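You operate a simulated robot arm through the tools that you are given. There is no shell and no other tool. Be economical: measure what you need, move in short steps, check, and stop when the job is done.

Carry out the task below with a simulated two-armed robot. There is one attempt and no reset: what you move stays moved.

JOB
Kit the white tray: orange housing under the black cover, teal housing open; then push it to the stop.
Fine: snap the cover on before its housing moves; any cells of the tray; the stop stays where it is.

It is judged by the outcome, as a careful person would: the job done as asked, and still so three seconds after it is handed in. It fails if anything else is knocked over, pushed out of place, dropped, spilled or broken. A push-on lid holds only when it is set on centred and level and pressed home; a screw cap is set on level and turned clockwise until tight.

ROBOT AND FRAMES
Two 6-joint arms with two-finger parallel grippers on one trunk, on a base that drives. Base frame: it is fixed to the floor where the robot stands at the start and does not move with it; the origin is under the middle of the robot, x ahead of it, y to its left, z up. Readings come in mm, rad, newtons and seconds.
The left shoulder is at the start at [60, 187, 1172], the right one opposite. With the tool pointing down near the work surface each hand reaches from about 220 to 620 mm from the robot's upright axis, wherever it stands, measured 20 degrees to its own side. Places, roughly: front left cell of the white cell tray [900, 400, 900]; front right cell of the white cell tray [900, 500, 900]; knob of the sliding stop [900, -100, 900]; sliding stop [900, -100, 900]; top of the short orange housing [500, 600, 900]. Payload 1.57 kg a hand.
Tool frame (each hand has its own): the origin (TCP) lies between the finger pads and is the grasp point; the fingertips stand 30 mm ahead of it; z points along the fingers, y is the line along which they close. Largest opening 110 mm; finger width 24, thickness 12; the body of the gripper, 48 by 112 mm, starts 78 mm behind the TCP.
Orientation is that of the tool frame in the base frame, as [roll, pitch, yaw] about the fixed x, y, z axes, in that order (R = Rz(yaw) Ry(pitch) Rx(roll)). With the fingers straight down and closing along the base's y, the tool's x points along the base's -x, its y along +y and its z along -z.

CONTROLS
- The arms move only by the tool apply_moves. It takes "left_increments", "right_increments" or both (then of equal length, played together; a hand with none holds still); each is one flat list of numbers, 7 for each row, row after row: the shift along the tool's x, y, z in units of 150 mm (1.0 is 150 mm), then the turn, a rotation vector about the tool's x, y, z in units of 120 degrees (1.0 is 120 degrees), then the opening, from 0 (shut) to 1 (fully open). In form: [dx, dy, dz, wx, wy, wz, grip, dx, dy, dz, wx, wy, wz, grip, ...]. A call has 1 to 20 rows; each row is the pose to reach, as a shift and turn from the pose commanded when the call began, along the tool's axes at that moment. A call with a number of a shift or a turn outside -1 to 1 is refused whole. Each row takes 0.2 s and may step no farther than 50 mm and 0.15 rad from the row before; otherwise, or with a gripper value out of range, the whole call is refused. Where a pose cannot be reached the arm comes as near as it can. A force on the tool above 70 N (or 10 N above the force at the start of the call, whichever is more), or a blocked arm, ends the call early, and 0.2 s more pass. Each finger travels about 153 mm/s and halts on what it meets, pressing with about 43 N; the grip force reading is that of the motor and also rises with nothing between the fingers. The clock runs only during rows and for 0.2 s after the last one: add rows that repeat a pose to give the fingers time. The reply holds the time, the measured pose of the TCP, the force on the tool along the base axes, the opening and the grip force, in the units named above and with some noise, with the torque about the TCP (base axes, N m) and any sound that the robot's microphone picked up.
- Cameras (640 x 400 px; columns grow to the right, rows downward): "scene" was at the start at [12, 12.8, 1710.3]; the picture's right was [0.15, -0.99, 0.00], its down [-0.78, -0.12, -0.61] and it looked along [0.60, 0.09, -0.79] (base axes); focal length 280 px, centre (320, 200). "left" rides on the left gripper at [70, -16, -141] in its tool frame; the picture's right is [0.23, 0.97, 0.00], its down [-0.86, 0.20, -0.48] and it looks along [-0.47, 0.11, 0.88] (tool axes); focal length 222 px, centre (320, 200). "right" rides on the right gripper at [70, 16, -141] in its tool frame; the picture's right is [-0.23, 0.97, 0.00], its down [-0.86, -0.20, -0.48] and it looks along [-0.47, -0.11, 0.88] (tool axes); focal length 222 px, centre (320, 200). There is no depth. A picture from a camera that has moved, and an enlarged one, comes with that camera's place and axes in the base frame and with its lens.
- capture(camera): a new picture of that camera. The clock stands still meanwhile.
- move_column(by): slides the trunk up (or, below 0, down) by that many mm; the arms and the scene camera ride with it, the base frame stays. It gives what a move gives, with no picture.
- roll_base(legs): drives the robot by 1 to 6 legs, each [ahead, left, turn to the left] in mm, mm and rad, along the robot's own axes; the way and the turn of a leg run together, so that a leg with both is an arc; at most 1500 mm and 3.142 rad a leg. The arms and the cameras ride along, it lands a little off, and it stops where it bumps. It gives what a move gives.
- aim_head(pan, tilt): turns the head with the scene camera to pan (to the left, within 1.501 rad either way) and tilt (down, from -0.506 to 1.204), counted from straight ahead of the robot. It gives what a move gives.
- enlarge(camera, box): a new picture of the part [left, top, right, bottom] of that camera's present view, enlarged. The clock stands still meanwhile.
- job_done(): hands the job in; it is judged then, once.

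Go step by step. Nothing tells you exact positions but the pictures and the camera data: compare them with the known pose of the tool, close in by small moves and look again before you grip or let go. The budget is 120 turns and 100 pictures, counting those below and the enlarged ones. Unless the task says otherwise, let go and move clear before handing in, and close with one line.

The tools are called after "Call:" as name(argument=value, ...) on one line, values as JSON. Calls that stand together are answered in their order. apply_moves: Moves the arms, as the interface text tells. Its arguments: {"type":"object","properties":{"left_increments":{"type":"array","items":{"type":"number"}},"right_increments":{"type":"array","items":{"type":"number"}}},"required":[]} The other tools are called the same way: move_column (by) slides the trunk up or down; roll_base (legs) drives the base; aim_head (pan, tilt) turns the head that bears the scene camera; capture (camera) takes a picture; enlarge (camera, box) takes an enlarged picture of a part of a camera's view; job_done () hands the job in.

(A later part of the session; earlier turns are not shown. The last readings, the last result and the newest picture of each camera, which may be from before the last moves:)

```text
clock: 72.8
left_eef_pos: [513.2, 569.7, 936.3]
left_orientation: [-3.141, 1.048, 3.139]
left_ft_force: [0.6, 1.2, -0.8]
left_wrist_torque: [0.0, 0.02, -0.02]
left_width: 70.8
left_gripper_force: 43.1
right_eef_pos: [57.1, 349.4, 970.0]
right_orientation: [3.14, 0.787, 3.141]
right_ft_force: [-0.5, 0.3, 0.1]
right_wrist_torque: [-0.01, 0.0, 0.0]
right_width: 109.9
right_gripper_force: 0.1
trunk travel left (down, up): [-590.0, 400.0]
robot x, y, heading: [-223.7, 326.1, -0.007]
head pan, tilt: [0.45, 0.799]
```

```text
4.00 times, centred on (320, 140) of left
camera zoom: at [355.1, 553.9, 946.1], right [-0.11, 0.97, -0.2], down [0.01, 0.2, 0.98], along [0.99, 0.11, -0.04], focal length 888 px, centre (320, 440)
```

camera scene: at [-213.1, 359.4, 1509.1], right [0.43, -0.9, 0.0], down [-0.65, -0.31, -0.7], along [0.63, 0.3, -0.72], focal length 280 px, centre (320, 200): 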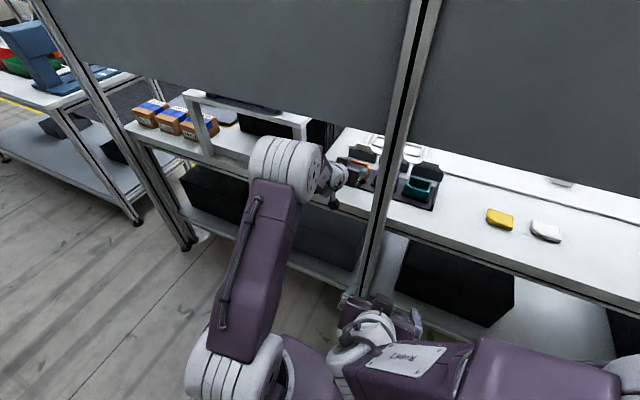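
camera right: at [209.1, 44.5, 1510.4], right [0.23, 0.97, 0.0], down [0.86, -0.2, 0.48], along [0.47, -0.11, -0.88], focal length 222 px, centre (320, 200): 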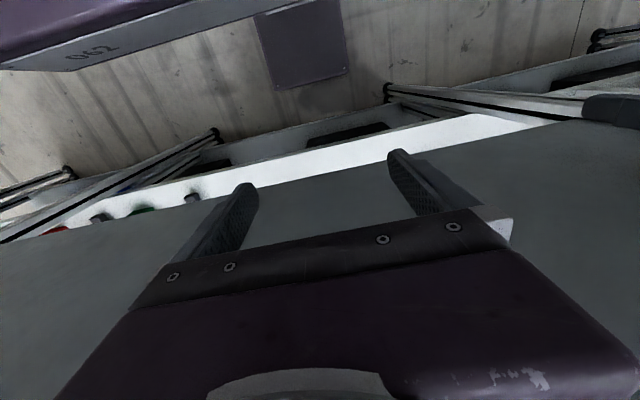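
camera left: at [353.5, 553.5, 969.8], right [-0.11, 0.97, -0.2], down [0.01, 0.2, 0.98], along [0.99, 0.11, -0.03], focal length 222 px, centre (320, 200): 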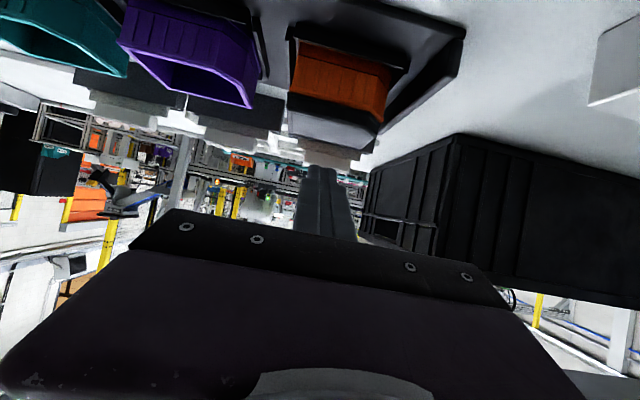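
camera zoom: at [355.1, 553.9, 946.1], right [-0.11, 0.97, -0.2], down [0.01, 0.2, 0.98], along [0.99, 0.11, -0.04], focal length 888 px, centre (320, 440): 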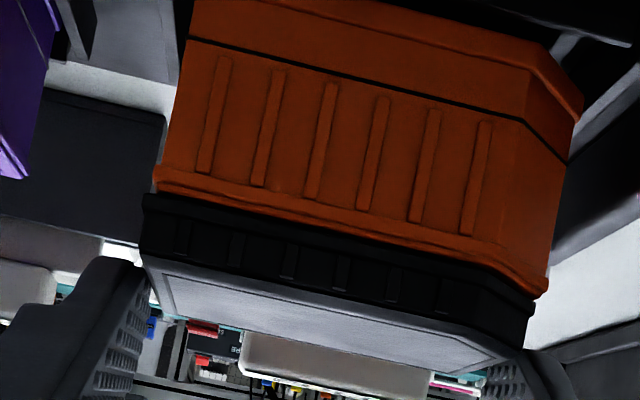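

The housing rose with the cover – it is snapped on. Now raise the left hand a little with the orange, and bring the right hand (≈40° tilt, offset to clear the post at y≈405–455) toward the teal housing.

Call:
apply_moves(left_increments=[-0.03, 0, -0.017, 0, 0, 0, 0.5, -0.06, 0, -0.033, 0, 0, 0, 0.5, -0.09, 0, -0.05, 0, 0, 0, 0.5, -0.12, 0, -0.067, 0, 0, 0, 0.5, -0.144, 0, -0.083, 0, 0, 0, 0.5], right_increments=[-0.144, -0.016, 0.182, 0, -0.008, 0, 1, -0.288, -0.032, 0.364, 0, -0.016, 0, 1, -0.432, -0.048, 0.546, 0, -0.024, 0, 1, -0.576, -0.064, 0.728, 0, -0.032, 0, 1, -0.72, -0.08, 0.91, 0, -0.042, 0, 1])

Call:
capture(camera="right")

Call:
capture(camera="scene")

```text
clock: 74.0
left_eef_pos: [512.5, 570.0, 960.8]
left_orientation: [3.141, 1.046, 3.139]
left_ft_force: [0.0, 0.1, -1.3]
left_wrist_torque: [0.03, 0.05, -0.04]
left_width: 70.4
left_gripper_force: 43.1
right_eef_pos: [229.2, 337.9, 947.7]
right_orientation: [-3.141, 0.872, 3.138]
right_ft_force: [-0.8, 0.3, 0.2]
right_wrist_torque: [0.0, 0.04, -0.01]
right_width: 110.0
right_gripper_force: 0.0
trunk travel left (down, up): [-590.0, 400.0]
robot x, y, heading: [-224.1, 323.9, -0.0]
head pan, tilt: [0.45, 0.799]
```

```text
38 pictures are left
camera right: at [76.7, 355.1, 985.4], right [0.15, 0.97, 0.17], down [0.18, -0.2, 0.96], along [0.97, -0.11, -0.21], focal length 222 px, centre (320, 200)
```

right: 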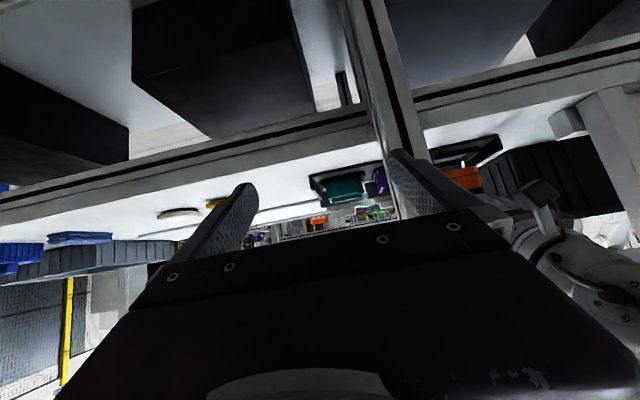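

```text
37 pictures are left
camera scene: at [-211.8, 359.5, 1509.0], right [0.43, -0.9, 0.0], down [-0.65, -0.31, -0.7], along [0.63, 0.3, -0.72], focal length 280 px, centre (320, 200)
```

scene: 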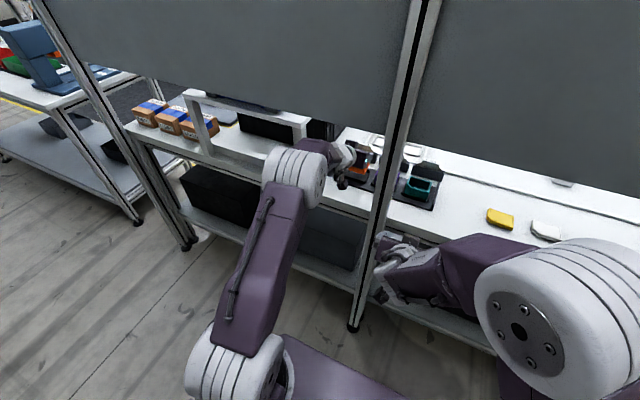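

Call:
enlarge(camera="right", box=[300, 60, 492, 180])

```text
3.33 times, centred on (396, 120) of right
camera zoom: at [76.7, 355.1, 985.4], right [0.15, 0.97, 0.17], down [0.18, -0.2, 0.96], along [0.97, -0.11, -0.21], focal length 740 px, centre (67, 467)
```

zoom: 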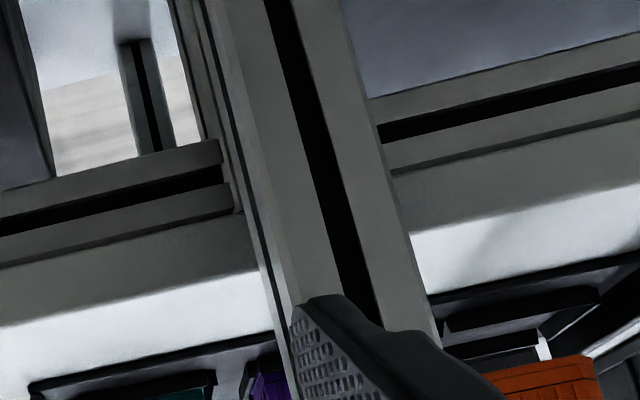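

Post spans y≈415–460, x≈335–375. Advance the right hand at y≈340, clear of it.

Call:
apply_moves(right_increments=[-0.156, 0.003, 0.193, 0, 0, 0, 1, -0.313, 0.005, 0.385, 0, 0, 0, 1, -0.469, 0.008, 0.578, 0, 0, 0, 1, -0.626, 0.01, 0.77, 0, 0, 0, 0.8, -0.782, 0.013, 0.963, 0, 0, 0, 0.77])

Call:
capture(camera="right")

```text
clock: 75.2
left_eef_pos: [511.1, 571.1, 961.2]
left_orientation: [3.141, 1.047, 3.138]
left_ft_force: [0.4, 0.3, -1.1]
left_wrist_torque: [-0.04, 0.04, 0.01]
left_width: 70.4
left_gripper_force: 43.5
right_eef_pos: [417.8, 339.0, 945.8]
right_orientation: [3.14, 0.873, 3.135]
right_ft_force: [0.0, -0.5, -0.7]
right_wrist_torque: [0.02, 0.02, 0.01]
right_width: 84.7
right_gripper_force: 0.0
trunk travel left (down, up): [-590.0, 400.0]
robot x, y, heading: [-227.3, 325.8, 0.002]
head pan, tilt: [0.45, 0.799]
```

```text
35 pictures are left
camera right: at [263.1, 355.8, 982.7], right [0.15, 0.97, 0.18], down [0.18, -0.2, 0.96], along [0.97, -0.11, -0.21], focal length 222 px, centre (320, 200)
```

right: 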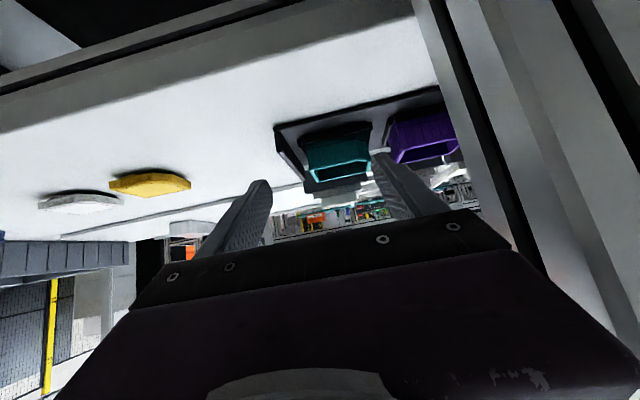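

Call:
apply_moves(right_increments=[-0.147, 0, 0.175, 0, 0, 0, 0.77, -0.294, 0, 0.351, 0, 0, 0, 0.77, -0.441, 0, 0.526, 0, 0, 0, 0.77, -0.441, 0.07, 0.526, 0, 0, 0, 0.77, -0.441, 0.14, 0.526, 0, 0, 0, 0.77, -0.441, 0.14, 0.526, 0, 0, 0, 0.77])

Call:
enlarge(camera="right", box=[240, 90, 400, 190])

```text
clock: 76.7
left_eef_pos: [511.4, 570.4, 960.9]
left_orientation: [3.141, 1.047, 3.138]
left_ft_force: [-0.4, 0.6, -1.0]
left_wrist_torque: [0.02, 0.05, 0.03]
left_width: 70.4
left_gripper_force: 42.7
right_eef_pos: [514.0, 359.1, 944.8]
right_orientation: [-3.141, 0.873, 3.14]
right_ft_force: [-1.1, 0.0, 0.6]
right_wrist_torque: [-0.02, 0.02, 0.02]
right_width: 84.5
right_gripper_force: 0.1
right hand out of reach, approached as far as the arm can: row 5, 6
trunk travel left (down, up): [-590.0, 400.0]
robot x, y, heading: [-225.8, 326.0, -0.004]
head pan, tilt: [0.45, 0.799]
```

```text
4.00 times, centred on (320, 140) of right
camera zoom: at [359.0, 376.5, 981.4], right [0.15, 0.97, 0.17], down [0.18, -0.2, 0.96], along [0.97, -0.11, -0.21], focal length 888 px, centre (320, 440)
```

zoom: 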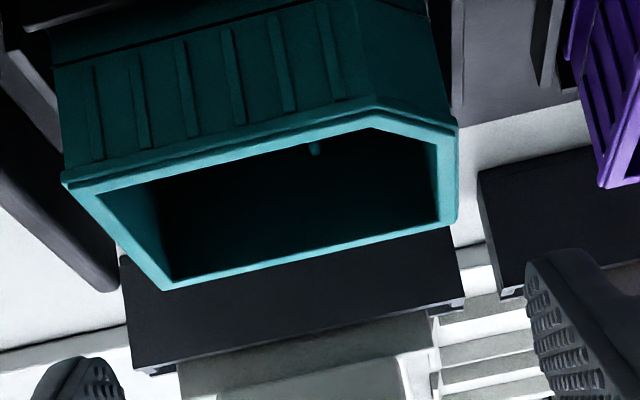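

Teal centre ≈[526,359]; the right hand is aligned. Lower around it.

Call:
apply_moves(right_increments=[0.095, 0, 0.08, 0, 0, 0, 0.77, 0.189, 0, 0.159, 0, 0, 0, 0.77, 0.189, 0, 0.159, 0, 0, 0, 0.77])

Call:
enlarge(camera="right", box=[220, 90, 420, 215])

```text
clock: 77.5
left_eef_pos: [512.7, 571.3, 960.5]
left_orientation: [3.142, 1.047, 3.139]
left_ft_force: [0.3, -0.6, -1.3]
left_wrist_torque: [-0.05, 0.03, -0.03]
left_width: 70.4
left_gripper_force: 42.3
right_eef_pos: [512.8, 359.6, 906.9]
right_orientation: [3.141, 0.873, 3.137]
right_ft_force: [0.2, -0.4, -0.2]
right_wrist_torque: [0.02, 0.01, 0.0]
right_width: 84.8
right_gripper_force: 0.1
trunk travel left (down, up): [-590.0, 400.0]
robot x, y, heading: [-227.7, 322.7, -0.001]
head pan, tilt: [0.45, 0.799]
```

```text
3.20 times, centred on (320, 152) of right
camera zoom: at [359.0, 376.6, 944.0], right [0.15, 0.97, 0.17], down [0.18, -0.2, 0.96], along [0.97, -0.11, -0.21], focal length 711 px, centre (320, 352)
```

zoom: 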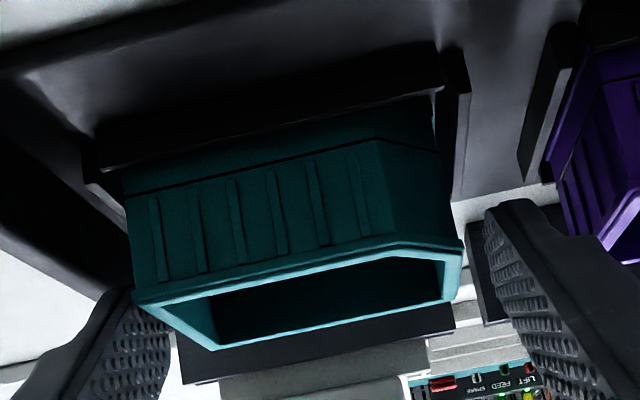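

Call:
apply_moves(right_increments=[0, 0, 0, 0, 0, 0, 0.7, 0, 0, 0, 0, 0, 0, 0.66, 0, 0, 0, 0, 0, 0, 0.5, 0, 0, 0, 0, 0, 0, 0.5])

```text
clock: 78.5
left_eef_pos: [513.4, 569.5, 960.8]
left_orientation: [3.141, 1.047, 3.137]
left_ft_force: [0.5, 0.9, -1.8]
left_wrist_torque: [0.0, 0.02, 0.0]
left_width: 70.3
left_gripper_force: 42.6
right_eef_pos: [513.0, 359.3, 907.1]
right_orientation: [3.141, 0.872, 3.141]
right_ft_force: [-0.9, 0.0, 0.1]
right_wrist_torque: [0.06, 0.01, -0.01]
right_width: 71.1
right_gripper_force: 43.0
trunk travel left (down, up): [-590.0, 400.0]
robot x, y, heading: [-224.4, 323.8, -0.005]
head pan, tilt: [0.45, 0.799]
```

Teal gripped (71 mm). Lift 35 mm, shift 18 mm right to clear the post.

Call:
apply_moves(right_increments=[-0.09, 0, -0.075, 0, 0, 0, 0.5, -0.179, 0, -0.15, 0, 0, 0, 0.5, -0.179, -0.12, -0.15, 0, 0, 0, 0.5, -0.179, -0.12, -0.15, 0, 0, 0, 0.5])

Call:
capture(camera="scene")

```text
clock: 79.5
left_eef_pos: [513.5, 570.9, 960.0]
left_orientation: [3.141, 1.049, 3.139]
left_ft_force: [-1.4, 0.6, -0.6]
left_wrist_torque: [0.04, 0.03, -0.02]
left_width: 70.5
left_gripper_force: 43.2
right_eef_pos: [513.1, 343.5, 942.0]
right_orientation: [-3.141, 0.873, 3.14]
right_ft_force: [-0.2, -0.5, -1.6]
right_wrist_torque: [-0.02, 0.0, 0.01]
right_width: 71.2
right_gripper_force: 43.0
trunk travel left (down, up): [-590.0, 400.0]
robot x, y, heading: [-224.8, 322.4, -0.004]
head pan, tilt: [0.45, 0.799]
```

```text
32 pictures are left
camera scene: at [-212.4, 360.1, 1509.0], right [0.43, -0.9, 0.0], down [-0.65, -0.31, -0.7], along [0.63, 0.3, -0.72], focal length 280 px, centre (320, 200)
```

scene: 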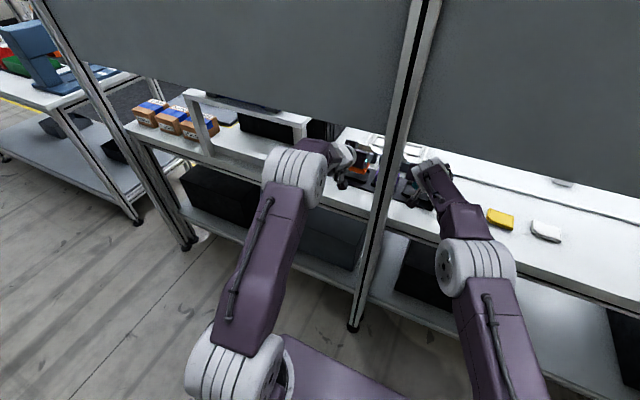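

Both housings are held. Back the base out, then fold the arms a bit for travelling.

Call:
roll_base(legs=[[-450, 0, 0.004]])

Call:
apply_moves(left_increments=[0.13, 0, -0.22, 0, 0, 0, 0.5, 0.26, 0, -0.44, 0, 0, 0, 0.5, 0.39, 0, -0.66, 0, 0, 0, 0.5, 0.52, 0, -0.88, 0, 0, 0, 0.5], right_increments=[0.15, -0.05, -0.19, 0, 0, 0, 0.5, 0.3, -0.1, -0.38, 0, 0, 0, 0.5, 0.45, -0.15, -0.57, 0, 0, 0, 0.5, 0.6, -0.2, -0.76, 0, 0, 0, 0.5])

Call:
move_column(by=350)

Call:
aim_head(pan=-0.5, tilt=0.4)

Call:
capture(camera="scene")

```text
clock: 81.4
left_eef_pos: [240.8, 574.6, 964.5]
left_orientation: [-3.141, 1.051, -3.14]
left_ft_force: [-0.8, 0.5, -0.6]
left_wrist_torque: [0.01, 0.02, 0.0]
left_width: 70.5
left_gripper_force: 42.5
right_eef_pos: [242.9, 345.5, 944.7]
right_orientation: [3.141, 0.876, -3.141]
right_ft_force: [-0.4, 0.3, -0.5]
right_wrist_torque: [0.02, 0.03, 0.01]
right_width: 71.0
right_gripper_force: 42.7
trunk travel left (down, up): [-590.0, 400.0]
robot x, y, heading: [-489.2, 324.5, 0.004]
head pan, tilt: [0.45, 0.799]
stopped in leg 1: the robot was blocked; the commanded pose is now the measured one
```

```text
clock: 82.4
left_eef_pos: [89.0, 574.3, 959.7]
left_orientation: [3.14, 1.05, 3.139]
left_ft_force: [-0.2, 0.1, -2.7]
left_wrist_torque: [-0.02, 0.0, -0.02]
left_width: 70.5
left_gripper_force: 43.0
right_eef_pos: [98.1, 317.2, 948.1]
right_orientation: [-3.14, 0.874, -3.137]
right_ft_force: [-0.4, -0.5, -0.3]
right_wrist_torque: [-0.02, 0.01, -0.02]
right_width: 70.8
right_gripper_force: 43.0
trunk travel left (down, up): [-590.0, 400.0]
robot x, y, heading: [-491.5, 321.7, 0.003]
head pan, tilt: [0.45, 0.799]
```

```text
clock: 85.8
left_eef_pos: [92.7, 575.0, 1309.3]
left_orientation: [3.141, 1.047, -3.14]
left_ft_force: [0.6, -0.3, -1.4]
left_wrist_torque: [-0.03, 0.04, -0.04]
left_width: 70.1
left_gripper_force: 43.1
right_eef_pos: [102.0, 317.3, 1296.9]
right_orientation: [-3.139, 0.873, -3.139]
right_ft_force: [-1.0, 0.2, -1.3]
right_wrist_torque: [0.01, 0.01, -0.03]
right_width: 71.2
right_gripper_force: 43.2
trunk travel left (down, up): [-940.0, 50.0]
robot x, y, heading: [-491.4, 321.0, 0.0]
head pan, tilt: [0.45, 0.799]
```

```text
clock: 87.1
left_eef_pos: [91.8, 574.6, 1308.0]
left_orientation: [3.141, 1.047, -3.14]
left_ft_force: [-0.3, -0.6, -0.5]
left_wrist_torque: [-0.03, 0.02, -0.01]
left_width: 70.4
left_gripper_force: 42.7
right_eef_pos: [101.3, 316.1, 1297.6]
right_orientation: [-3.141, 0.872, -3.14]
right_ft_force: [-0.3, -0.1, -0.2]
right_wrist_torque: [0.01, 0.03, -0.02]
right_width: 71.3
right_gripper_force: 43.1
trunk travel left (down, up): [-940.0, 50.0]
robot x, y, heading: [-487.4, 324.4, 0.002]
head pan, tilt: [-0.499, 0.4]
```

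```text
31 pictures are left
camera scene: at [-469.9, 281.2, 1894.1], right [-0.48, -0.88, 0.0], down [-0.34, 0.19, -0.92], along [0.81, -0.44, -0.39], focal length 280 px, centre (320, 200)
```

scene: 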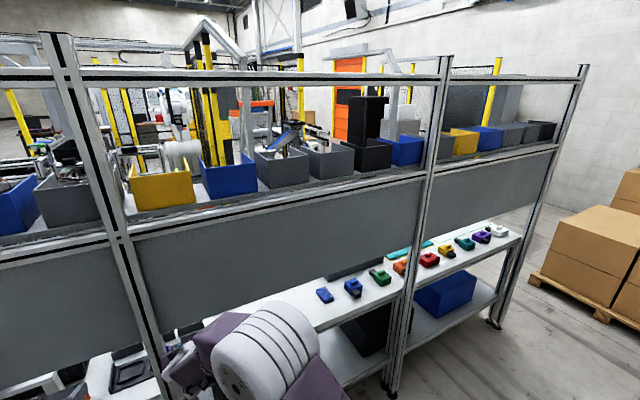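

Blocked behind by the wall at x≈-490; fine. The tray is meant to be served from the rear side; the right bench end is at y≈-1850 with ~950 mm gap to the pallet. Drive there.

Call:
roll_base(legs=[[70, 0, 0], [0, -1300, 0], [0, -1320, 0]])

Call:
aim_head(pan=0.3, tilt=0.45)

Call:
capture(camera="scene")

```text
clock: 100.5
left_eef_pos: [140.3, -2064.9, 1308.4]
left_orientation: [-3.138, 1.048, 3.131]
left_ft_force: [-0.3, 0.3, -1.9]
left_wrist_torque: [0.02, 0.0, 0.03]
left_width: 70.2
left_gripper_force: 42.7
right_eef_pos: [144.1, -2322.5, 1296.5]
right_orientation: [-3.141, 0.873, 3.132]
right_ft_force: [0.1, 0.6, -1.9]
right_wrist_torque: [-0.01, 0.02, -0.01]
right_width: 70.9
right_gripper_force: 43.5
trunk travel left (down, up): [-940.0, 50.0]
robot x, y, heading: [-447.0, -2308.0, -0.012]
head pan, tilt: [-0.499, 0.4]
```

```text
clock: 101.6
left_eef_pos: [141.5, -2066.0, 1309.2]
left_orientation: [3.141, 1.049, 3.13]
left_ft_force: [-0.1, 0.8, -2.2]
left_wrist_torque: [0.0, 0.03, -0.03]
left_width: 70.5
left_gripper_force: 43.7
right_eef_pos: [145.8, -2324.4, 1297.1]
right_orientation: [-3.14, 0.872, 3.129]
right_ft_force: [-0.5, -0.2, -1.4]
right_wrist_torque: [0.03, 0.03, 0.0]
right_width: 71.1
right_gripper_force: 43.0
trunk travel left (down, up): [-940.0, 50.0]
robot x, y, heading: [-444.9, -2309.1, -0.01]
head pan, tilt: [0.3, 0.45]
```

```text
30 pictures are left
camera scene: at [-418.9, -2280.1, 1889.5], right [0.28, -0.96, 0.0], down [-0.42, -0.12, -0.9], along [0.86, 0.25, -0.44], focal length 280 px, centre (320, 200)
```

scene: 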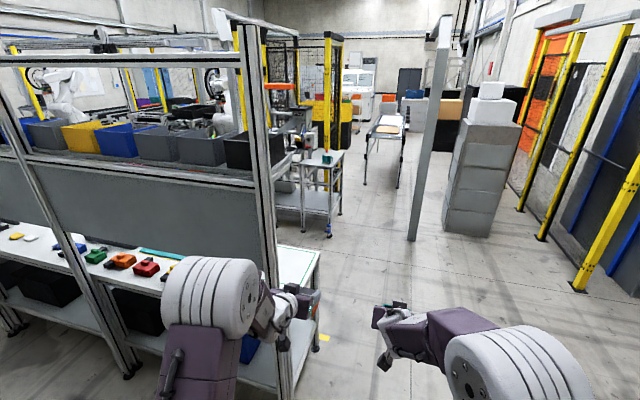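

Plenty of open space past the end. Drive ahead to x≈1500, turn around to face −x and look along the rear aisle.

Call:
roll_base(legs=[[1000, 0, 0.01], [980, 0, 0], [0, 0, 3.14]])

Call:
aim_head(pan=-0.9, tilt=0.4)

Call:
capture(camera="scene")

```text
clock: 118.9
left_eef_pos: [966.1, -2548.9, 1307.7]
left_orientation: [3.142, 1.048, -0.028]
left_ft_force: [0.8, 0.5, -0.8]
left_wrist_torque: [-0.01, -0.01, 0.02]
left_width: 70.3
left_gripper_force: 42.6
right_eef_pos: [966.1, -2290.0, 1297.1]
right_orientation: [-3.141, 0.872, -0.029]
right_ft_force: [-0.7, 0.8, -1.4]
right_wrist_torque: [0.01, 0.02, -0.06]
right_width: 71.0
right_gripper_force: 43.0
trunk travel left (down, up): [-940.0, 50.0]
robot x, y, heading: [1555.6, -2317.0, 3.115]
head pan, tilt: [0.3, 0.45]
```

```text
clock: 120.3
left_eef_pos: [967.4, -2549.0, 1307.8]
left_orientation: [-3.142, 1.046, -0.028]
left_ft_force: [1.0, -0.5, -1.6]
left_wrist_torque: [-0.02, -0.01, -0.02]
left_width: 70.3
left_gripper_force: 42.7
right_eef_pos: [966.7, -2290.5, 1295.6]
right_orientation: [3.142, 0.872, -0.026]
right_ft_force: [0.7, 0.1, -0.9]
right_wrist_torque: [-0.02, 0.01, -0.01]
right_width: 70.9
right_gripper_force: 43.2
trunk travel left (down, up): [-940.0, 50.0]
robot x, y, heading: [1556.1, -2315.6, 3.108]
head pan, tilt: [-0.901, 0.4]
```

```text
29 pictures are left
camera scene: at [1558.0, -2242.1, 1894.2], right [0.8, 0.6, 0.0], down [0.23, -0.31, -0.92], along [-0.55, 0.74, -0.39], focal length 280 px, centre (320, 200)
```

scene: 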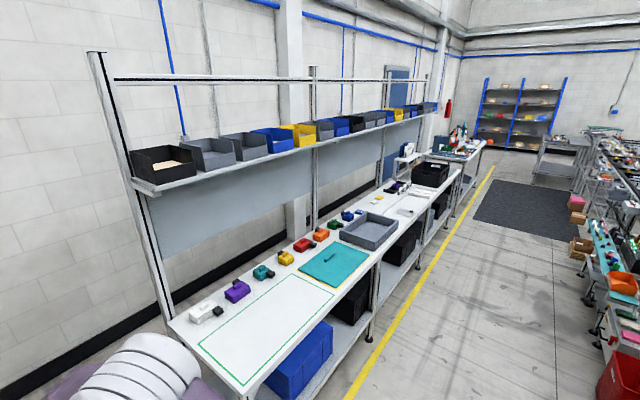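

The rear side is completely open above the bench. Straighten the heading and drive along (robot's right) to y≈590.

Call:
roll_base(legs=[[0, 0, 0.032], [0, -1450, 0], [0, -1450, 0]])

Call:
aim_head(pan=0.2, tilt=0.85)

Call:
capture(camera="scene")

```text
clock: 134.6
left_eef_pos: [983.2, 321.7, 1309.0]
left_orientation: [-3.14, 1.048, -0.009]
left_ft_force: [-1.0, -0.1, -1.6]
left_wrist_torque: [-0.03, 0.0, -0.01]
left_width: 70.5
left_gripper_force: 43.0
right_eef_pos: [977.3, 578.2, 1297.9]
right_orientation: [3.141, 0.873, -0.009]
right_ft_force: [0.5, -0.4, -0.2]
right_wrist_torque: [-0.01, -0.05, -0.01]
right_width: 71.2
right_gripper_force: 43.2
trunk travel left (down, up): [-940.0, 50.0]
robot x, y, heading: [1567.4, 566.5, 3.132]
head pan, tilt: [-0.901, 0.4]
```

```text
clock: 135.9
left_eef_pos: [983.2, 322.2, 1308.0]
left_orientation: [3.14, 1.047, -0.009]
left_ft_force: [-0.3, -0.6, -1.0]
left_wrist_torque: [-0.01, -0.06, -0.03]
left_width: 70.5
left_gripper_force: 43.5
right_eef_pos: [977.6, 580.6, 1296.4]
right_orientation: [-3.14, 0.874, -0.011]
right_ft_force: [-1.1, -0.5, -0.9]
right_wrist_torque: [0.03, 0.0, 0.02]
right_width: 71.1
right_gripper_force: 42.8
trunk travel left (down, up): [-940.0, 50.0]
robot x, y, heading: [1571.6, 566.9, 3.13]
head pan, tilt: [0.201, 0.85]
```

```text
28 pictures are left
camera scene: at [1549.1, 551.7, 1855.0], right [-0.19, 0.98, 0.0], down [0.74, 0.14, -0.66], along [-0.65, -0.12, -0.75], focal length 280 px, centre (320, 200)
```

scene: 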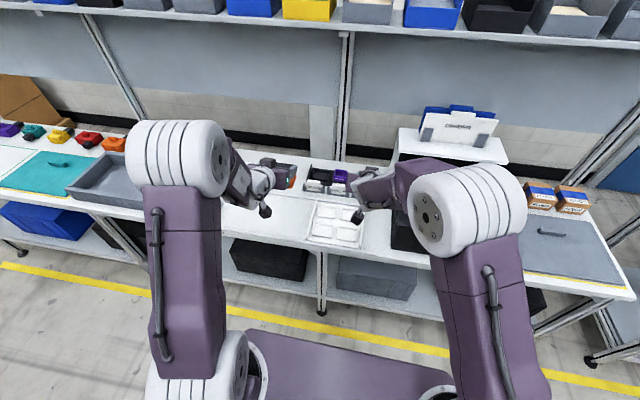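

Call:
enlarge(camera="scene", box=[288, 190, 384, 250])

Call:
enlarge(camera="scene", box=[200, 160, 320, 235])

```text
6.67 times, centred on (336, 220) of scene
camera zoom: at [1549.1, 551.7, 1855.0], right [-0.19, 0.98, 0.0], down [0.74, 0.14, -0.66], along [-0.65, -0.12, -0.75], focal length 1865 px, centre (213, 67)
```

zoom: 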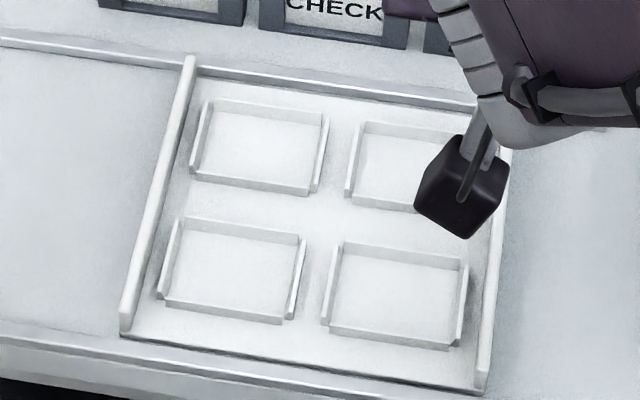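

```text
5.33 times, centred on (260, 198) of scene
camera zoom: at [1549.1, 551.7, 1855.0], right [-0.19, 0.98, 0.0], down [0.74, 0.14, -0.66], along [-0.65, -0.12, -0.75], focal length 1492 px, centre (640, 213)
```

zoom: 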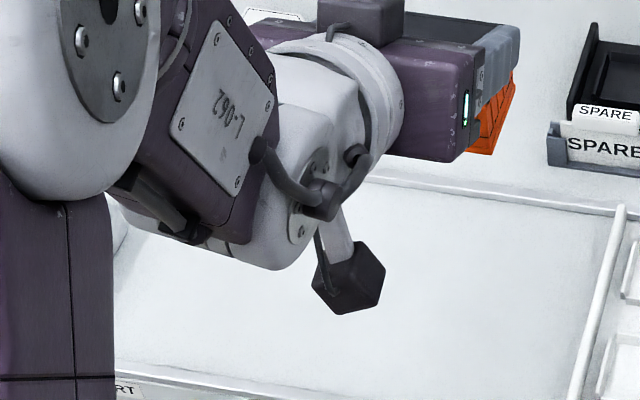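

The 2×2 tray is clear: cells at about x 860/757, y 432/539; housings go in the front two. Lower the trunk and trim the heading.

Call:
move_column(by=-330)

Call:
roll_base(legs=[[0, 0, 0.01]])

```text
clock: 139.1
left_eef_pos: [984.3, 321.6, 979.1]
left_orientation: [-3.14, 1.048, -0.011]
left_ft_force: [0.3, -0.2, -1.3]
left_wrist_torque: [-0.01, -0.02, -0.03]
left_width: 70.3
left_gripper_force: 42.8
right_eef_pos: [976.8, 581.6, 966.8]
right_orientation: [3.14, 0.873, -0.01]
right_ft_force: [0.3, 0.2, -0.4]
right_wrist_torque: [0.01, -0.04, 0.02]
right_width: 71.3
right_gripper_force: 43.2
trunk travel left (down, up): [-610.0, 380.0]
robot x, y, heading: [1568.3, 563.9, 3.132]
head pan, tilt: [0.201, 0.85]
```

```text
clock: 139.9
left_eef_pos: [985.4, 316.1, 979.5]
left_orientation: [-3.141, 1.046, 0.0]
left_ft_force: [-0.3, 0.0, -0.9]
left_wrist_torque: [0.02, -0.04, -0.01]
left_width: 70.2
left_gripper_force: 42.9
right_eef_pos: [977.4, 574.8, 966.3]
right_orientation: [-3.141, 0.873, 0.001]
right_ft_force: [0.4, 0.3, -1.3]
right_wrist_torque: [0.0, 0.01, 0.0]
right_width: 71.2
right_gripper_force: 42.6
trunk travel left (down, up): [-610.0, 380.0]
robot x, y, heading: [1566.6, 567.5, 3.138]
head pan, tilt: [0.201, 0.85]
```

Call:
apply_moves(left_increments=[-0.09, -0.193, 0.157, 0, 0, 0, 0.5, -0.18, -0.386, 0.314, 0, 0, 0, 0.5, -0.27, -0.58, 0.471, 0, 0, 0, 0.5, -0.363, -0.773, 0.629, 0, 0, 0, 0.5, -0.363, -0.773, 0.629, 0, 0, 0, 0.5], right_increments=[0, -0.05, 0, 0, 0, 0, 0.5, 0, -0.1, 0, 0, 0, 0, 0.5, 0, -0.14, 0, 0, 0, 0, 0.5, 0, -0.167, 0, 0, 0, 0, 0.5, 0, -0.167, 0, 0, 0, 0, 0.5])

Call:
enlarge(camera="left", box=[220, 40, 420, 165])

Call:
enlarge(camera="scene", box=[256, 175, 416, 275])

```text
clock: 141.1
left_eef_pos: [898.3, 343.4, 971.6]
left_orientation: [-3.122, 1.042, -0.001]
left_ft_force: [0.1, -0.5, -1.6]
left_wrist_torque: [-0.01, -0.04, 0.0]
left_width: 70.2
left_gripper_force: 42.9
left hand out of reach, approached as far as the arm can: row 1, 2, 3, 4, 5
right_eef_pos: [976.8, 599.1, 967.5]
right_orientation: [-3.141, 0.871, 0.0]
right_ft_force: [-0.1, -0.3, -0.6]
right_wrist_torque: [0.01, -0.06, 0.03]
right_width: 71.2
right_gripper_force: 43.1
trunk travel left (down, up): [-610.0, 380.0]
robot x, y, heading: [1571.4, 566.1, 3.142]
head pan, tilt: [0.201, 0.85]
```

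```text
3.20 times, centred on (320, 102) of left
camera zoom: at [1056.9, 357.2, 981.9], right [0.1, -0.97, -0.21], down [-0.02, -0.21, 0.98], along [-0.99, -0.09, -0.04], focal length 711 px, centre (320, 512)
```

zoom: 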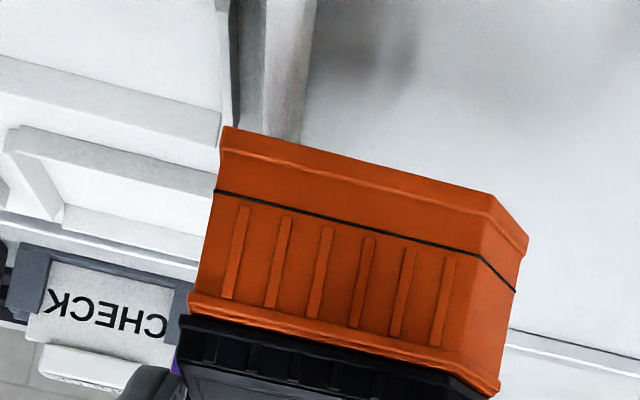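

```text
4.00 times, centred on (336, 225) of scene
camera zoom: at [1549.3, 551.7, 1525.0], right [-0.2, 0.98, 0.0], down [0.74, 0.15, -0.66], along [-0.65, -0.13, -0.75], focal length 1119 px, centre (256, 100)
```

zoom: 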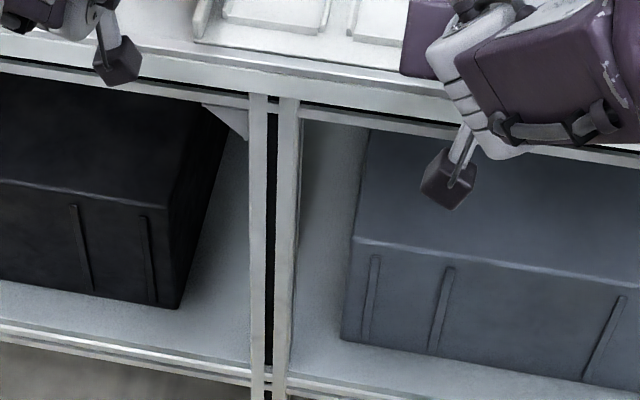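

The left arm cannot reach further inward, so I'll retract the right hand a bit and shift the base 112 mm to its right.

Call:
apply_moves(right_increments=[0.05, 0.09, -0.13, 0, 0, 0, 0.5, 0.1, 0.18, -0.26, 0, 0, 0, 0.5, 0.155, 0.267, -0.392, 0, 0, 0, 0.5, 0.155, 0.267, -0.392, 0, 0, 0, 0.5])

Call:
roll_base(legs=[[0, -112, 0]])

Call:
aim_head(pan=0.3, tilt=0.7)

Call:
capture(camera="scene")

```text
clock: 142.1
left_eef_pos: [899.2, 344.1, 970.1]
left_orientation: [-3.121, 1.041, -0.001]
left_ft_force: [-0.3, 1.2, -0.8]
left_wrist_torque: [0.01, -0.03, 0.02]
left_width: 70.4
left_gripper_force: 42.8
right_eef_pos: [1037.6, 558.9, 986.9]
right_orientation: [3.141, 0.87, 0.001]
right_ft_force: [0.1, 0.1, -1.0]
right_wrist_torque: [-0.01, -0.03, -0.02]
right_width: 71.1
right_gripper_force: 42.9
trunk travel left (down, up): [-610.0, 380.0]
robot x, y, heading: [1572.2, 561.4, 3.142]
head pan, tilt: [0.201, 0.85]
```

```text
clock: 143.3
left_eef_pos: [899.0, 454.2, 970.8]
left_orientation: [-3.123, 1.042, -0.001]
left_ft_force: [-0.1, 0.0, -1.0]
left_wrist_torque: [-0.02, -0.03, -0.02]
left_width: 70.4
left_gripper_force: 43.1
right_eef_pos: [1037.7, 669.7, 986.5]
right_orientation: [3.141, 0.873, 0.001]
right_ft_force: [-0.4, 0.2, -0.1]
right_wrist_torque: [-0.02, -0.04, 0.01]
right_width: 71.1
right_gripper_force: 43.3
trunk travel left (down, up): [-610.0, 380.0]
robot x, y, heading: [1567.7, 673.5, 3.137]
head pan, tilt: [0.201, 0.85]
```

```text
clock: 144.0
left_eef_pos: [898.8, 455.4, 970.1]
left_orientation: [-3.123, 1.043, -0.001]
left_ft_force: [-0.3, 0.4, -1.2]
left_wrist_torque: [-0.03, -0.01, 0.0]
left_width: 70.4
left_gripper_force: 42.8
right_eef_pos: [1038.3, 670.5, 986.3]
right_orientation: [-3.141, 0.874, 0.001]
right_ft_force: [-0.5, -0.8, -0.6]
right_wrist_torque: [0.0, -0.04, 0.0]
right_width: 70.9
right_gripper_force: 43.1
trunk travel left (down, up): [-610.0, 380.0]
robot x, y, heading: [1566.1, 676.2, 3.14]
head pan, tilt: [0.3, 0.7]
```

```text
23 pictures are left
camera scene: at [1545.0, 653.8, 1537.2], right [-0.29, 0.96, 0.0], down [0.62, 0.19, -0.76], along [-0.73, -0.23, -0.64], focal length 280 px, centre (320, 200)
```

scene: 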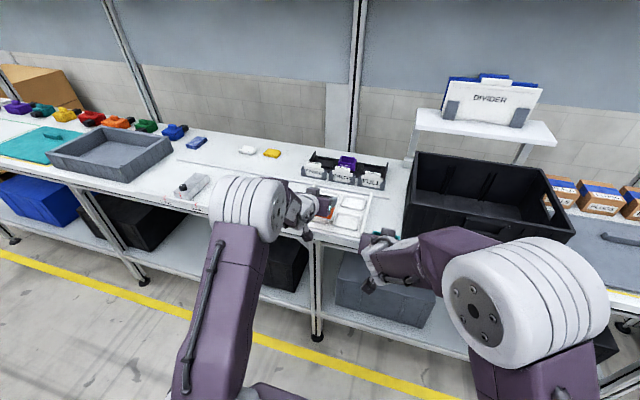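

Call:
apply_moves(left_increments=[-0.038, 0.073, 0.067, -0.005, -0.001, 0, 0.5, -0.077, 0.147, 0.133, -0.0093, -0.0024, 0, 0.5, -0.077, 0.147, 0.133, -0.0093, -0.0024, 0, 0.5])

Call:
capture(camera="left")

Call:
enlarge(camera="scene", box=[264, 165, 408, 255])

```text
clock: 144.8
left_eef_pos: [876.6, 434.0, 970.6]
left_orientation: [3.142, 1.047, -0.001]
left_ft_force: [1.2, 0.0, -0.9]
left_wrist_torque: [0.03, -0.06, -0.01]
left_width: 70.2
left_gripper_force: 42.9
right_eef_pos: [1038.2, 670.2, 986.7]
right_orientation: [3.141, 0.873, 0.0]
right_ft_force: [0.5, -1.2, -1.1]
right_wrist_torque: [-0.01, -0.02, 0.01]
right_width: 71.3
right_gripper_force: 42.8
trunk travel left (down, up): [-610.0, 380.0]
robot x, y, heading: [1569.8, 679.4, 3.141]
head pan, tilt: [0.3, 0.7]
```

```text
22 pictures are left
camera left: at [1033.9, 449.1, 980.9], right [0.11, -0.97, -0.2], down [-0.01, -0.2, 0.98], along [-0.99, -0.11, -0.04], focal length 222 px, centre (320, 200)
```

left: 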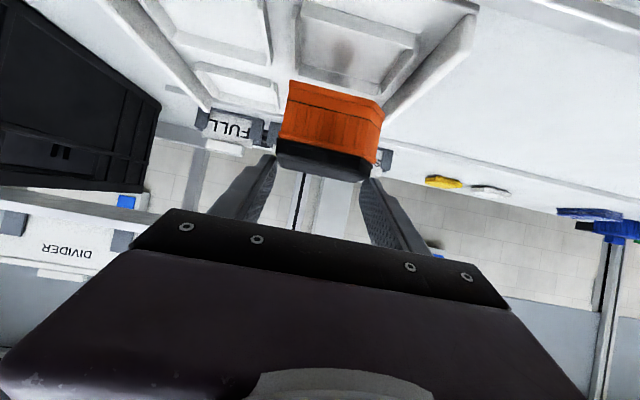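

```text
4.44 times, centred on (336, 210) of scene
camera zoom: at [1545.2, 653.5, 1537.3], right [-0.3, 0.96, 0.0], down [0.62, 0.19, -0.76], along [-0.73, -0.23, -0.64], focal length 1244 px, centre (249, 156)
```

zoom: 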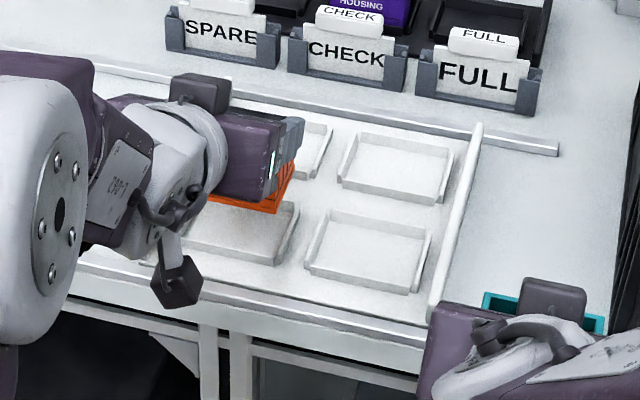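

Call:
enlarge(camera="left", box=[260, 0, 452, 120])

```text
3.33 times, centred on (356, 60) of left
camera zoom: at [1033.9, 449.1, 980.9], right [0.11, -0.97, -0.2], down [-0.01, -0.2, 0.98], along [-0.99, -0.11, -0.04], focal length 740 px, centre (200, 667)
```

zoom: 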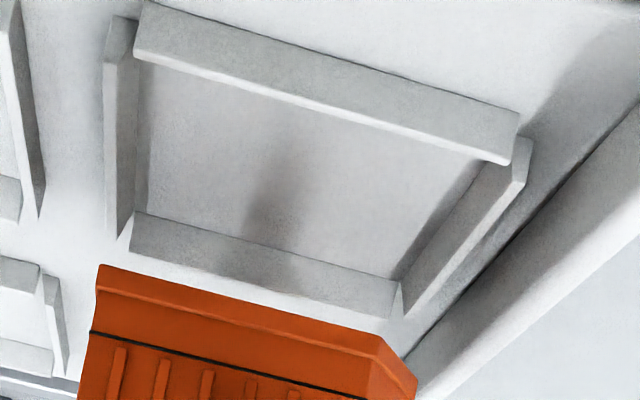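

The front-left cell is right below, centre y≈431.5. Lower 24 mm and compare base and cell.

Call:
apply_moves(left_increments=[0.07, 0.005, 0.04, 0, 0, 0, 0.5, 0.139, 0.007, 0.08, 0, 0, 0, 0.5, 0.139, 0.007, 0.08, 0, 0, 0, 0.5])

Call:
enlarge(camera="left", box=[250, 0, 442, 120])

```text
clock: 145.6
left_eef_pos: [876.3, 432.2, 945.7]
left_orientation: [3.141, 1.048, 0.002]
left_ft_force: [0.5, -0.3, -2.0]
left_wrist_torque: [-0.04, 0.03, 0.0]
left_width: 70.3
left_gripper_force: 43.6
right_eef_pos: [1038.3, 669.6, 987.1]
right_orientation: [-3.141, 0.873, -0.001]
right_ft_force: [-0.8, -0.2, -1.3]
right_wrist_torque: [0.0, 0.01, 0.02]
right_width: 71.1
right_gripper_force: 43.1
trunk travel left (down, up): [-610.0, 380.0]
robot x, y, heading: [1564.9, 679.4, 3.143]
head pan, tilt: [0.3, 0.7]
```

```text
3.33 times, centred on (346, 60) of left
camera zoom: at [1033.9, 448.3, 956.7], right [0.11, -0.97, -0.2], down [-0.01, -0.2, 0.98], along [-0.99, -0.11, -0.04], focal length 740 px, centre (233, 667)
```

zoom: 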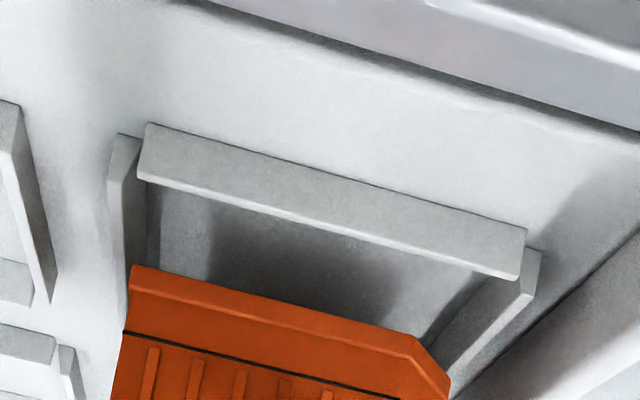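

Cell spans x≈832–893, y≈394–468; housing needs +2.5 mm in x. Lower into the cell gently.

Call:
apply_moves(left_increments=[0.05, 0.003, 0.015, 0, 0, 0, 0.5, 0.101, 0.003, 0.039, 0, 0, 0, 0.5, 0.113, 0.003, 0.045, 0, 0, 0, 0.5, 0.124, 0.003, 0.052, 0, 0, 0, 0.5, 0.13, 0.003, 0.055, 0, 0, 0, 0.5])

Call:
enlarge(camera="left", box=[240, 40, 432, 160])

```text
clock: 146.8
left_eef_pos: [878.5, 432.1, 926.2]
left_orientation: [3.14, 1.051, 0.001]
left_ft_force: [1.7, -0.1, 2.1]
left_wrist_torque: [-0.04, -0.14, -0.02]
left_width: 70.3
left_gripper_force: 42.7
right_eef_pos: [1039.8, 670.1, 987.0]
right_orientation: [3.141, 0.873, -0.001]
right_ft_force: [-0.6, 0.6, -1.6]
right_wrist_torque: [0.01, -0.05, 0.01]
right_width: 71.2
right_gripper_force: 42.8
trunk travel left (down, up): [-610.0, 380.0]
robot x, y, heading: [1566.3, 679.0, 3.138]
head pan, tilt: [0.3, 0.7]
```

```text
3.33 times, centred on (336, 100) of left
camera zoom: at [1036.8, 447.9, 936.3], right [0.11, -0.97, -0.2], down [-0.01, -0.2, 0.98], along [-0.99, -0.11, -0.03], focal length 740 px, centre (267, 533)
```

zoom: 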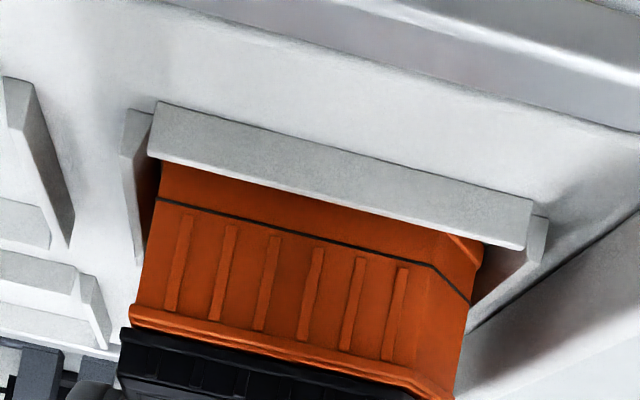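

Seated in the cell at floor height. Release and rise.

Call:
apply_moves(left_increments=[0, 0, 0, 0, 0, 0, 0.68, 0, 0, 0, 0, 0, 0, 0.78, 0, 0, 0, 0, 0, 0, 0.78, -0.1, 0, -0.058, 0, 0, 0, 0.78, -0.25, 0, -0.144, 0, 0, 0, 0.78, -0.25, 0, -0.4, 0, 0, 0, 0.78, -0.25, 0.1, -0.65, 0, 0, 0, 0.78, -0.25, 0.3, -0.85, 0, 0, 0, 0.78])

Call:
enlarge(camera="scene", box=[264, 165, 408, 255])

```text
clock: 148.6
left_eef_pos: [972.2, 386.5, 1021.8]
left_orientation: [-3.14, 1.046, 0.002]
left_ft_force: [0.0, 0.5, -0.2]
left_wrist_torque: [0.0, 0.0, -0.02]
left_width: 85.8
left_gripper_force: 0.1
right_eef_pos: [1039.7, 669.9, 987.5]
right_orientation: [3.141, 0.874, 0.002]
right_ft_force: [0.7, 0.0, -1.0]
right_wrist_torque: [0.02, -0.01, -0.02]
right_width: 71.2
right_gripper_force: 42.7
trunk travel left (down, up): [-610.0, 380.0]
robot x, y, heading: [1567.9, 677.6, 3.139]
head pan, tilt: [0.3, 0.7]
```

```text
4.44 times, centred on (336, 210) of scene
camera zoom: at [1546.4, 652.2, 1537.3], right [-0.3, 0.96, 0.0], down [0.61, 0.19, -0.77], along [-0.73, -0.23, -0.64], focal length 1244 px, centre (249, 156)
```

zoom: 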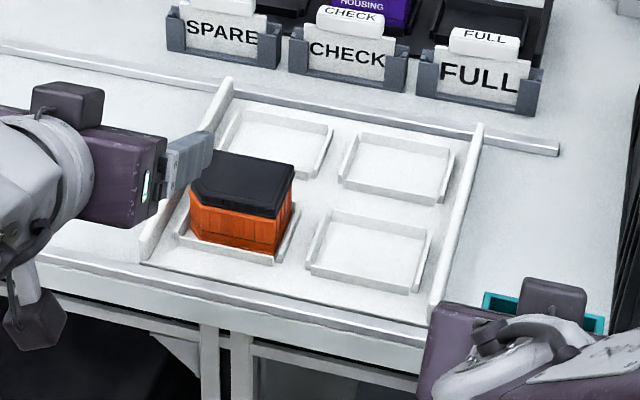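

Orange is neatly seated with its cover flush. Shift the base left 135 mm so the right hand can reach the front-right cell.

Call:
roll_base(legs=[[0, 133, 0]])

```text
clock: 149.9
left_eef_pos: [971.5, 254.3, 1021.8]
left_orientation: [3.14, 1.046, -0.001]
left_ft_force: [-0.8, -0.6, -0.4]
left_wrist_torque: [-0.04, 0.01, 0.01]
left_width: 85.9
left_gripper_force: 0.1
right_eef_pos: [1038.4, 536.8, 987.7]
right_orientation: [-3.141, 0.872, -0.003]
right_ft_force: [-0.2, -0.7, -1.4]
right_wrist_torque: [0.0, 0.02, -0.03]
right_width: 70.9
right_gripper_force: 43.0
trunk travel left (down, up): [-610.0, 380.0]
robot x, y, heading: [1568.0, 542.8, 3.14]
head pan, tilt: [0.3, 0.7]
```

Call:
apply_moves(right_increments=[-0.1, -0.002, 0.194, 0, 0, 0, 0.5, -0.2, -0.004, 0.388, 0, 0, 0, 0.5, -0.3, -0.006, 0.582, 0, 0, 0, 0.5, -0.4, -0.008, 0.776, 0, 0, 0, 0.5, -0.502, -0.011, 0.971, 0, 0, 0, 0.5, -0.502, -0.011, 0.971, 0, 0, 0, 0.5])

Call:
enlarge(camera="right", box=[220, 40, 412, 160])

```text
clock: 151.3
left_eef_pos: [971.3, 253.5, 1022.0]
left_orientation: [-3.141, 1.047, -0.002]
left_ft_force: [-0.1, -0.4, -0.1]
left_wrist_torque: [0.03, -0.02, -0.02]
left_width: 86.0
left_gripper_force: 0.1
right_eef_pos: [876.9, 539.1, 952.7]
right_orientation: [-3.14, 0.874, -0.002]
right_ft_force: [1.2, 0.0, -1.0]
right_wrist_torque: [0.02, -0.02, 0.03]
right_width: 71.0
right_gripper_force: 42.9
trunk travel left (down, up): [-610.0, 380.0]
robot x, y, heading: [1569.1, 541.8, 3.146]
head pan, tilt: [0.3, 0.7]
```

```text
3.33 times, centred on (316, 100) of right
camera zoom: at [1030.2, 522.6, 988.7], right [-0.15, -0.97, 0.17], down [-0.18, 0.2, 0.96], along [-0.97, 0.11, -0.21], focal length 740 px, centre (333, 533)
```

zoom: 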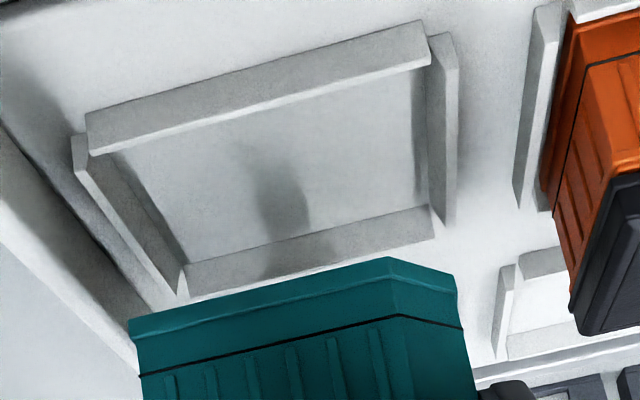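

Cell centre y≈537.6 vs housing 538 — good; x within 2 mm. Lower it in.

Call:
apply_moves(right_increments=[0.095, 0.003, 0.08, 0, 0, 0, 0.5, 0.189, 0.003, 0.159, 0, 0, 0, 0.5, 0.21, 0.003, 0.176, 0, 0, 0, 0.5, 0.225, 0.003, 0.189, 0, 0, 0, 0.5, 0.235, 0.003, 0.197, 0, 0, 0, 0.5, 0.24, 0.003, 0.201, 0, 0, 0, 0.5])

Call:
enlarge(camera="right", box=[220, 40, 412, 160])

```text
clock: 152.7
left_eef_pos: [973.1, 254.4, 1023.1]
left_orientation: [3.141, 1.049, 0.0]
left_ft_force: [-0.7, -0.6, -0.1]
left_wrist_torque: [-0.02, 0.01, -0.03]
left_width: 85.6
left_gripper_force: 0.0
right_eef_pos: [877.4, 537.4, 907.4]
right_orientation: [3.14, 0.879, -0.001]
right_ft_force: [-2.4, -1.0, 13.3]
right_wrist_torque: [-0.01, 0.0, 0.01]
right_width: 71.0
right_gripper_force: 43.2
trunk travel left (down, up): [-610.0, 380.0]
robot x, y, heading: [1567.8, 543.6, 3.138]
head pan, tilt: [0.3, 0.7]
```

```text
3.33 times, centred on (316, 100) of right
camera zoom: at [1030.8, 522.0, 943.3], right [-0.14, -0.97, 0.18], down [-0.18, 0.2, 0.96], along [-0.97, 0.11, -0.2], focal length 740 px, centre (333, 533)
```

zoom: 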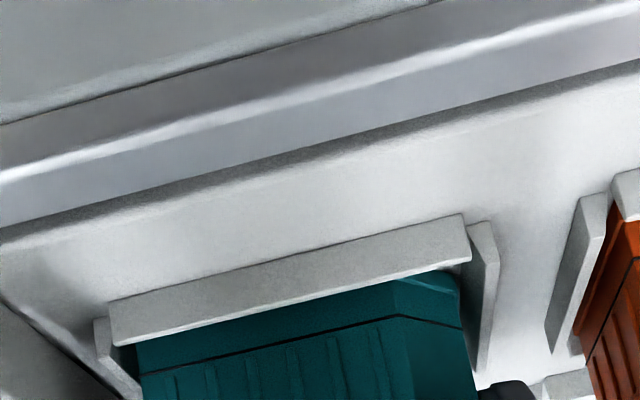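

Seated at floor height. Release and withdraw, then look.

Call:
apply_moves(right_increments=[-0.01, 0, -0.009, 0, 0, 0, 0.5, -0.01, 0, -0.009, 0, 0, 0, 0.68, -0.01, 0, -0.009, 0, 0, 0, 0.75, -0.01, 0, -0.009, 0, 0, 0, 0.75, -0.12, 0, -0.1, 0, 0, 0, 0.75, -0.28, 0, -0.235, 0, 0, 0, 0.75, -0.38, 0, -0.4, 0, 0, 0, 0.75, -0.38, 0, -0.65, 0, 0, 0, 0.6, -0.38, 0, -0.85, 0, 0, 0, 0.3])

Call:
capture(camera="scene")

```text
clock: 154.7
left_eef_pos: [972.4, 254.8, 1021.6]
left_orientation: [3.14, 1.048, 0.002]
left_ft_force: [-0.4, 0.3, -0.6]
left_wrist_torque: [-0.01, 0.02, -0.02]
left_width: 85.6
left_gripper_force: 0.2
right_eef_pos: [939.6, 538.2, 1029.7]
right_orientation: [3.14, 0.874, -0.002]
right_ft_force: [1.1, -0.1, 1.0]
right_wrist_torque: [-0.03, -0.04, -0.06]
right_width: 33.0
right_gripper_force: 0.1
trunk travel left (down, up): [-610.0, 380.0]
robot x, y, heading: [1569.5, 547.7, 3.14]
head pan, tilt: [0.3, 0.7]
```

```text
14 pictures are left
camera scene: at [1546.2, 519.9, 1537.3], right [-0.29, 0.96, 0.0], down [0.62, 0.19, -0.77], along [-0.73, -0.23, -0.64], focal length 280 px, centre (320, 200)
```

scene: 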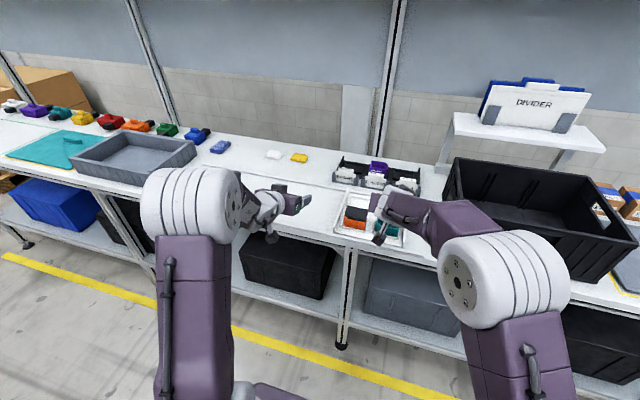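

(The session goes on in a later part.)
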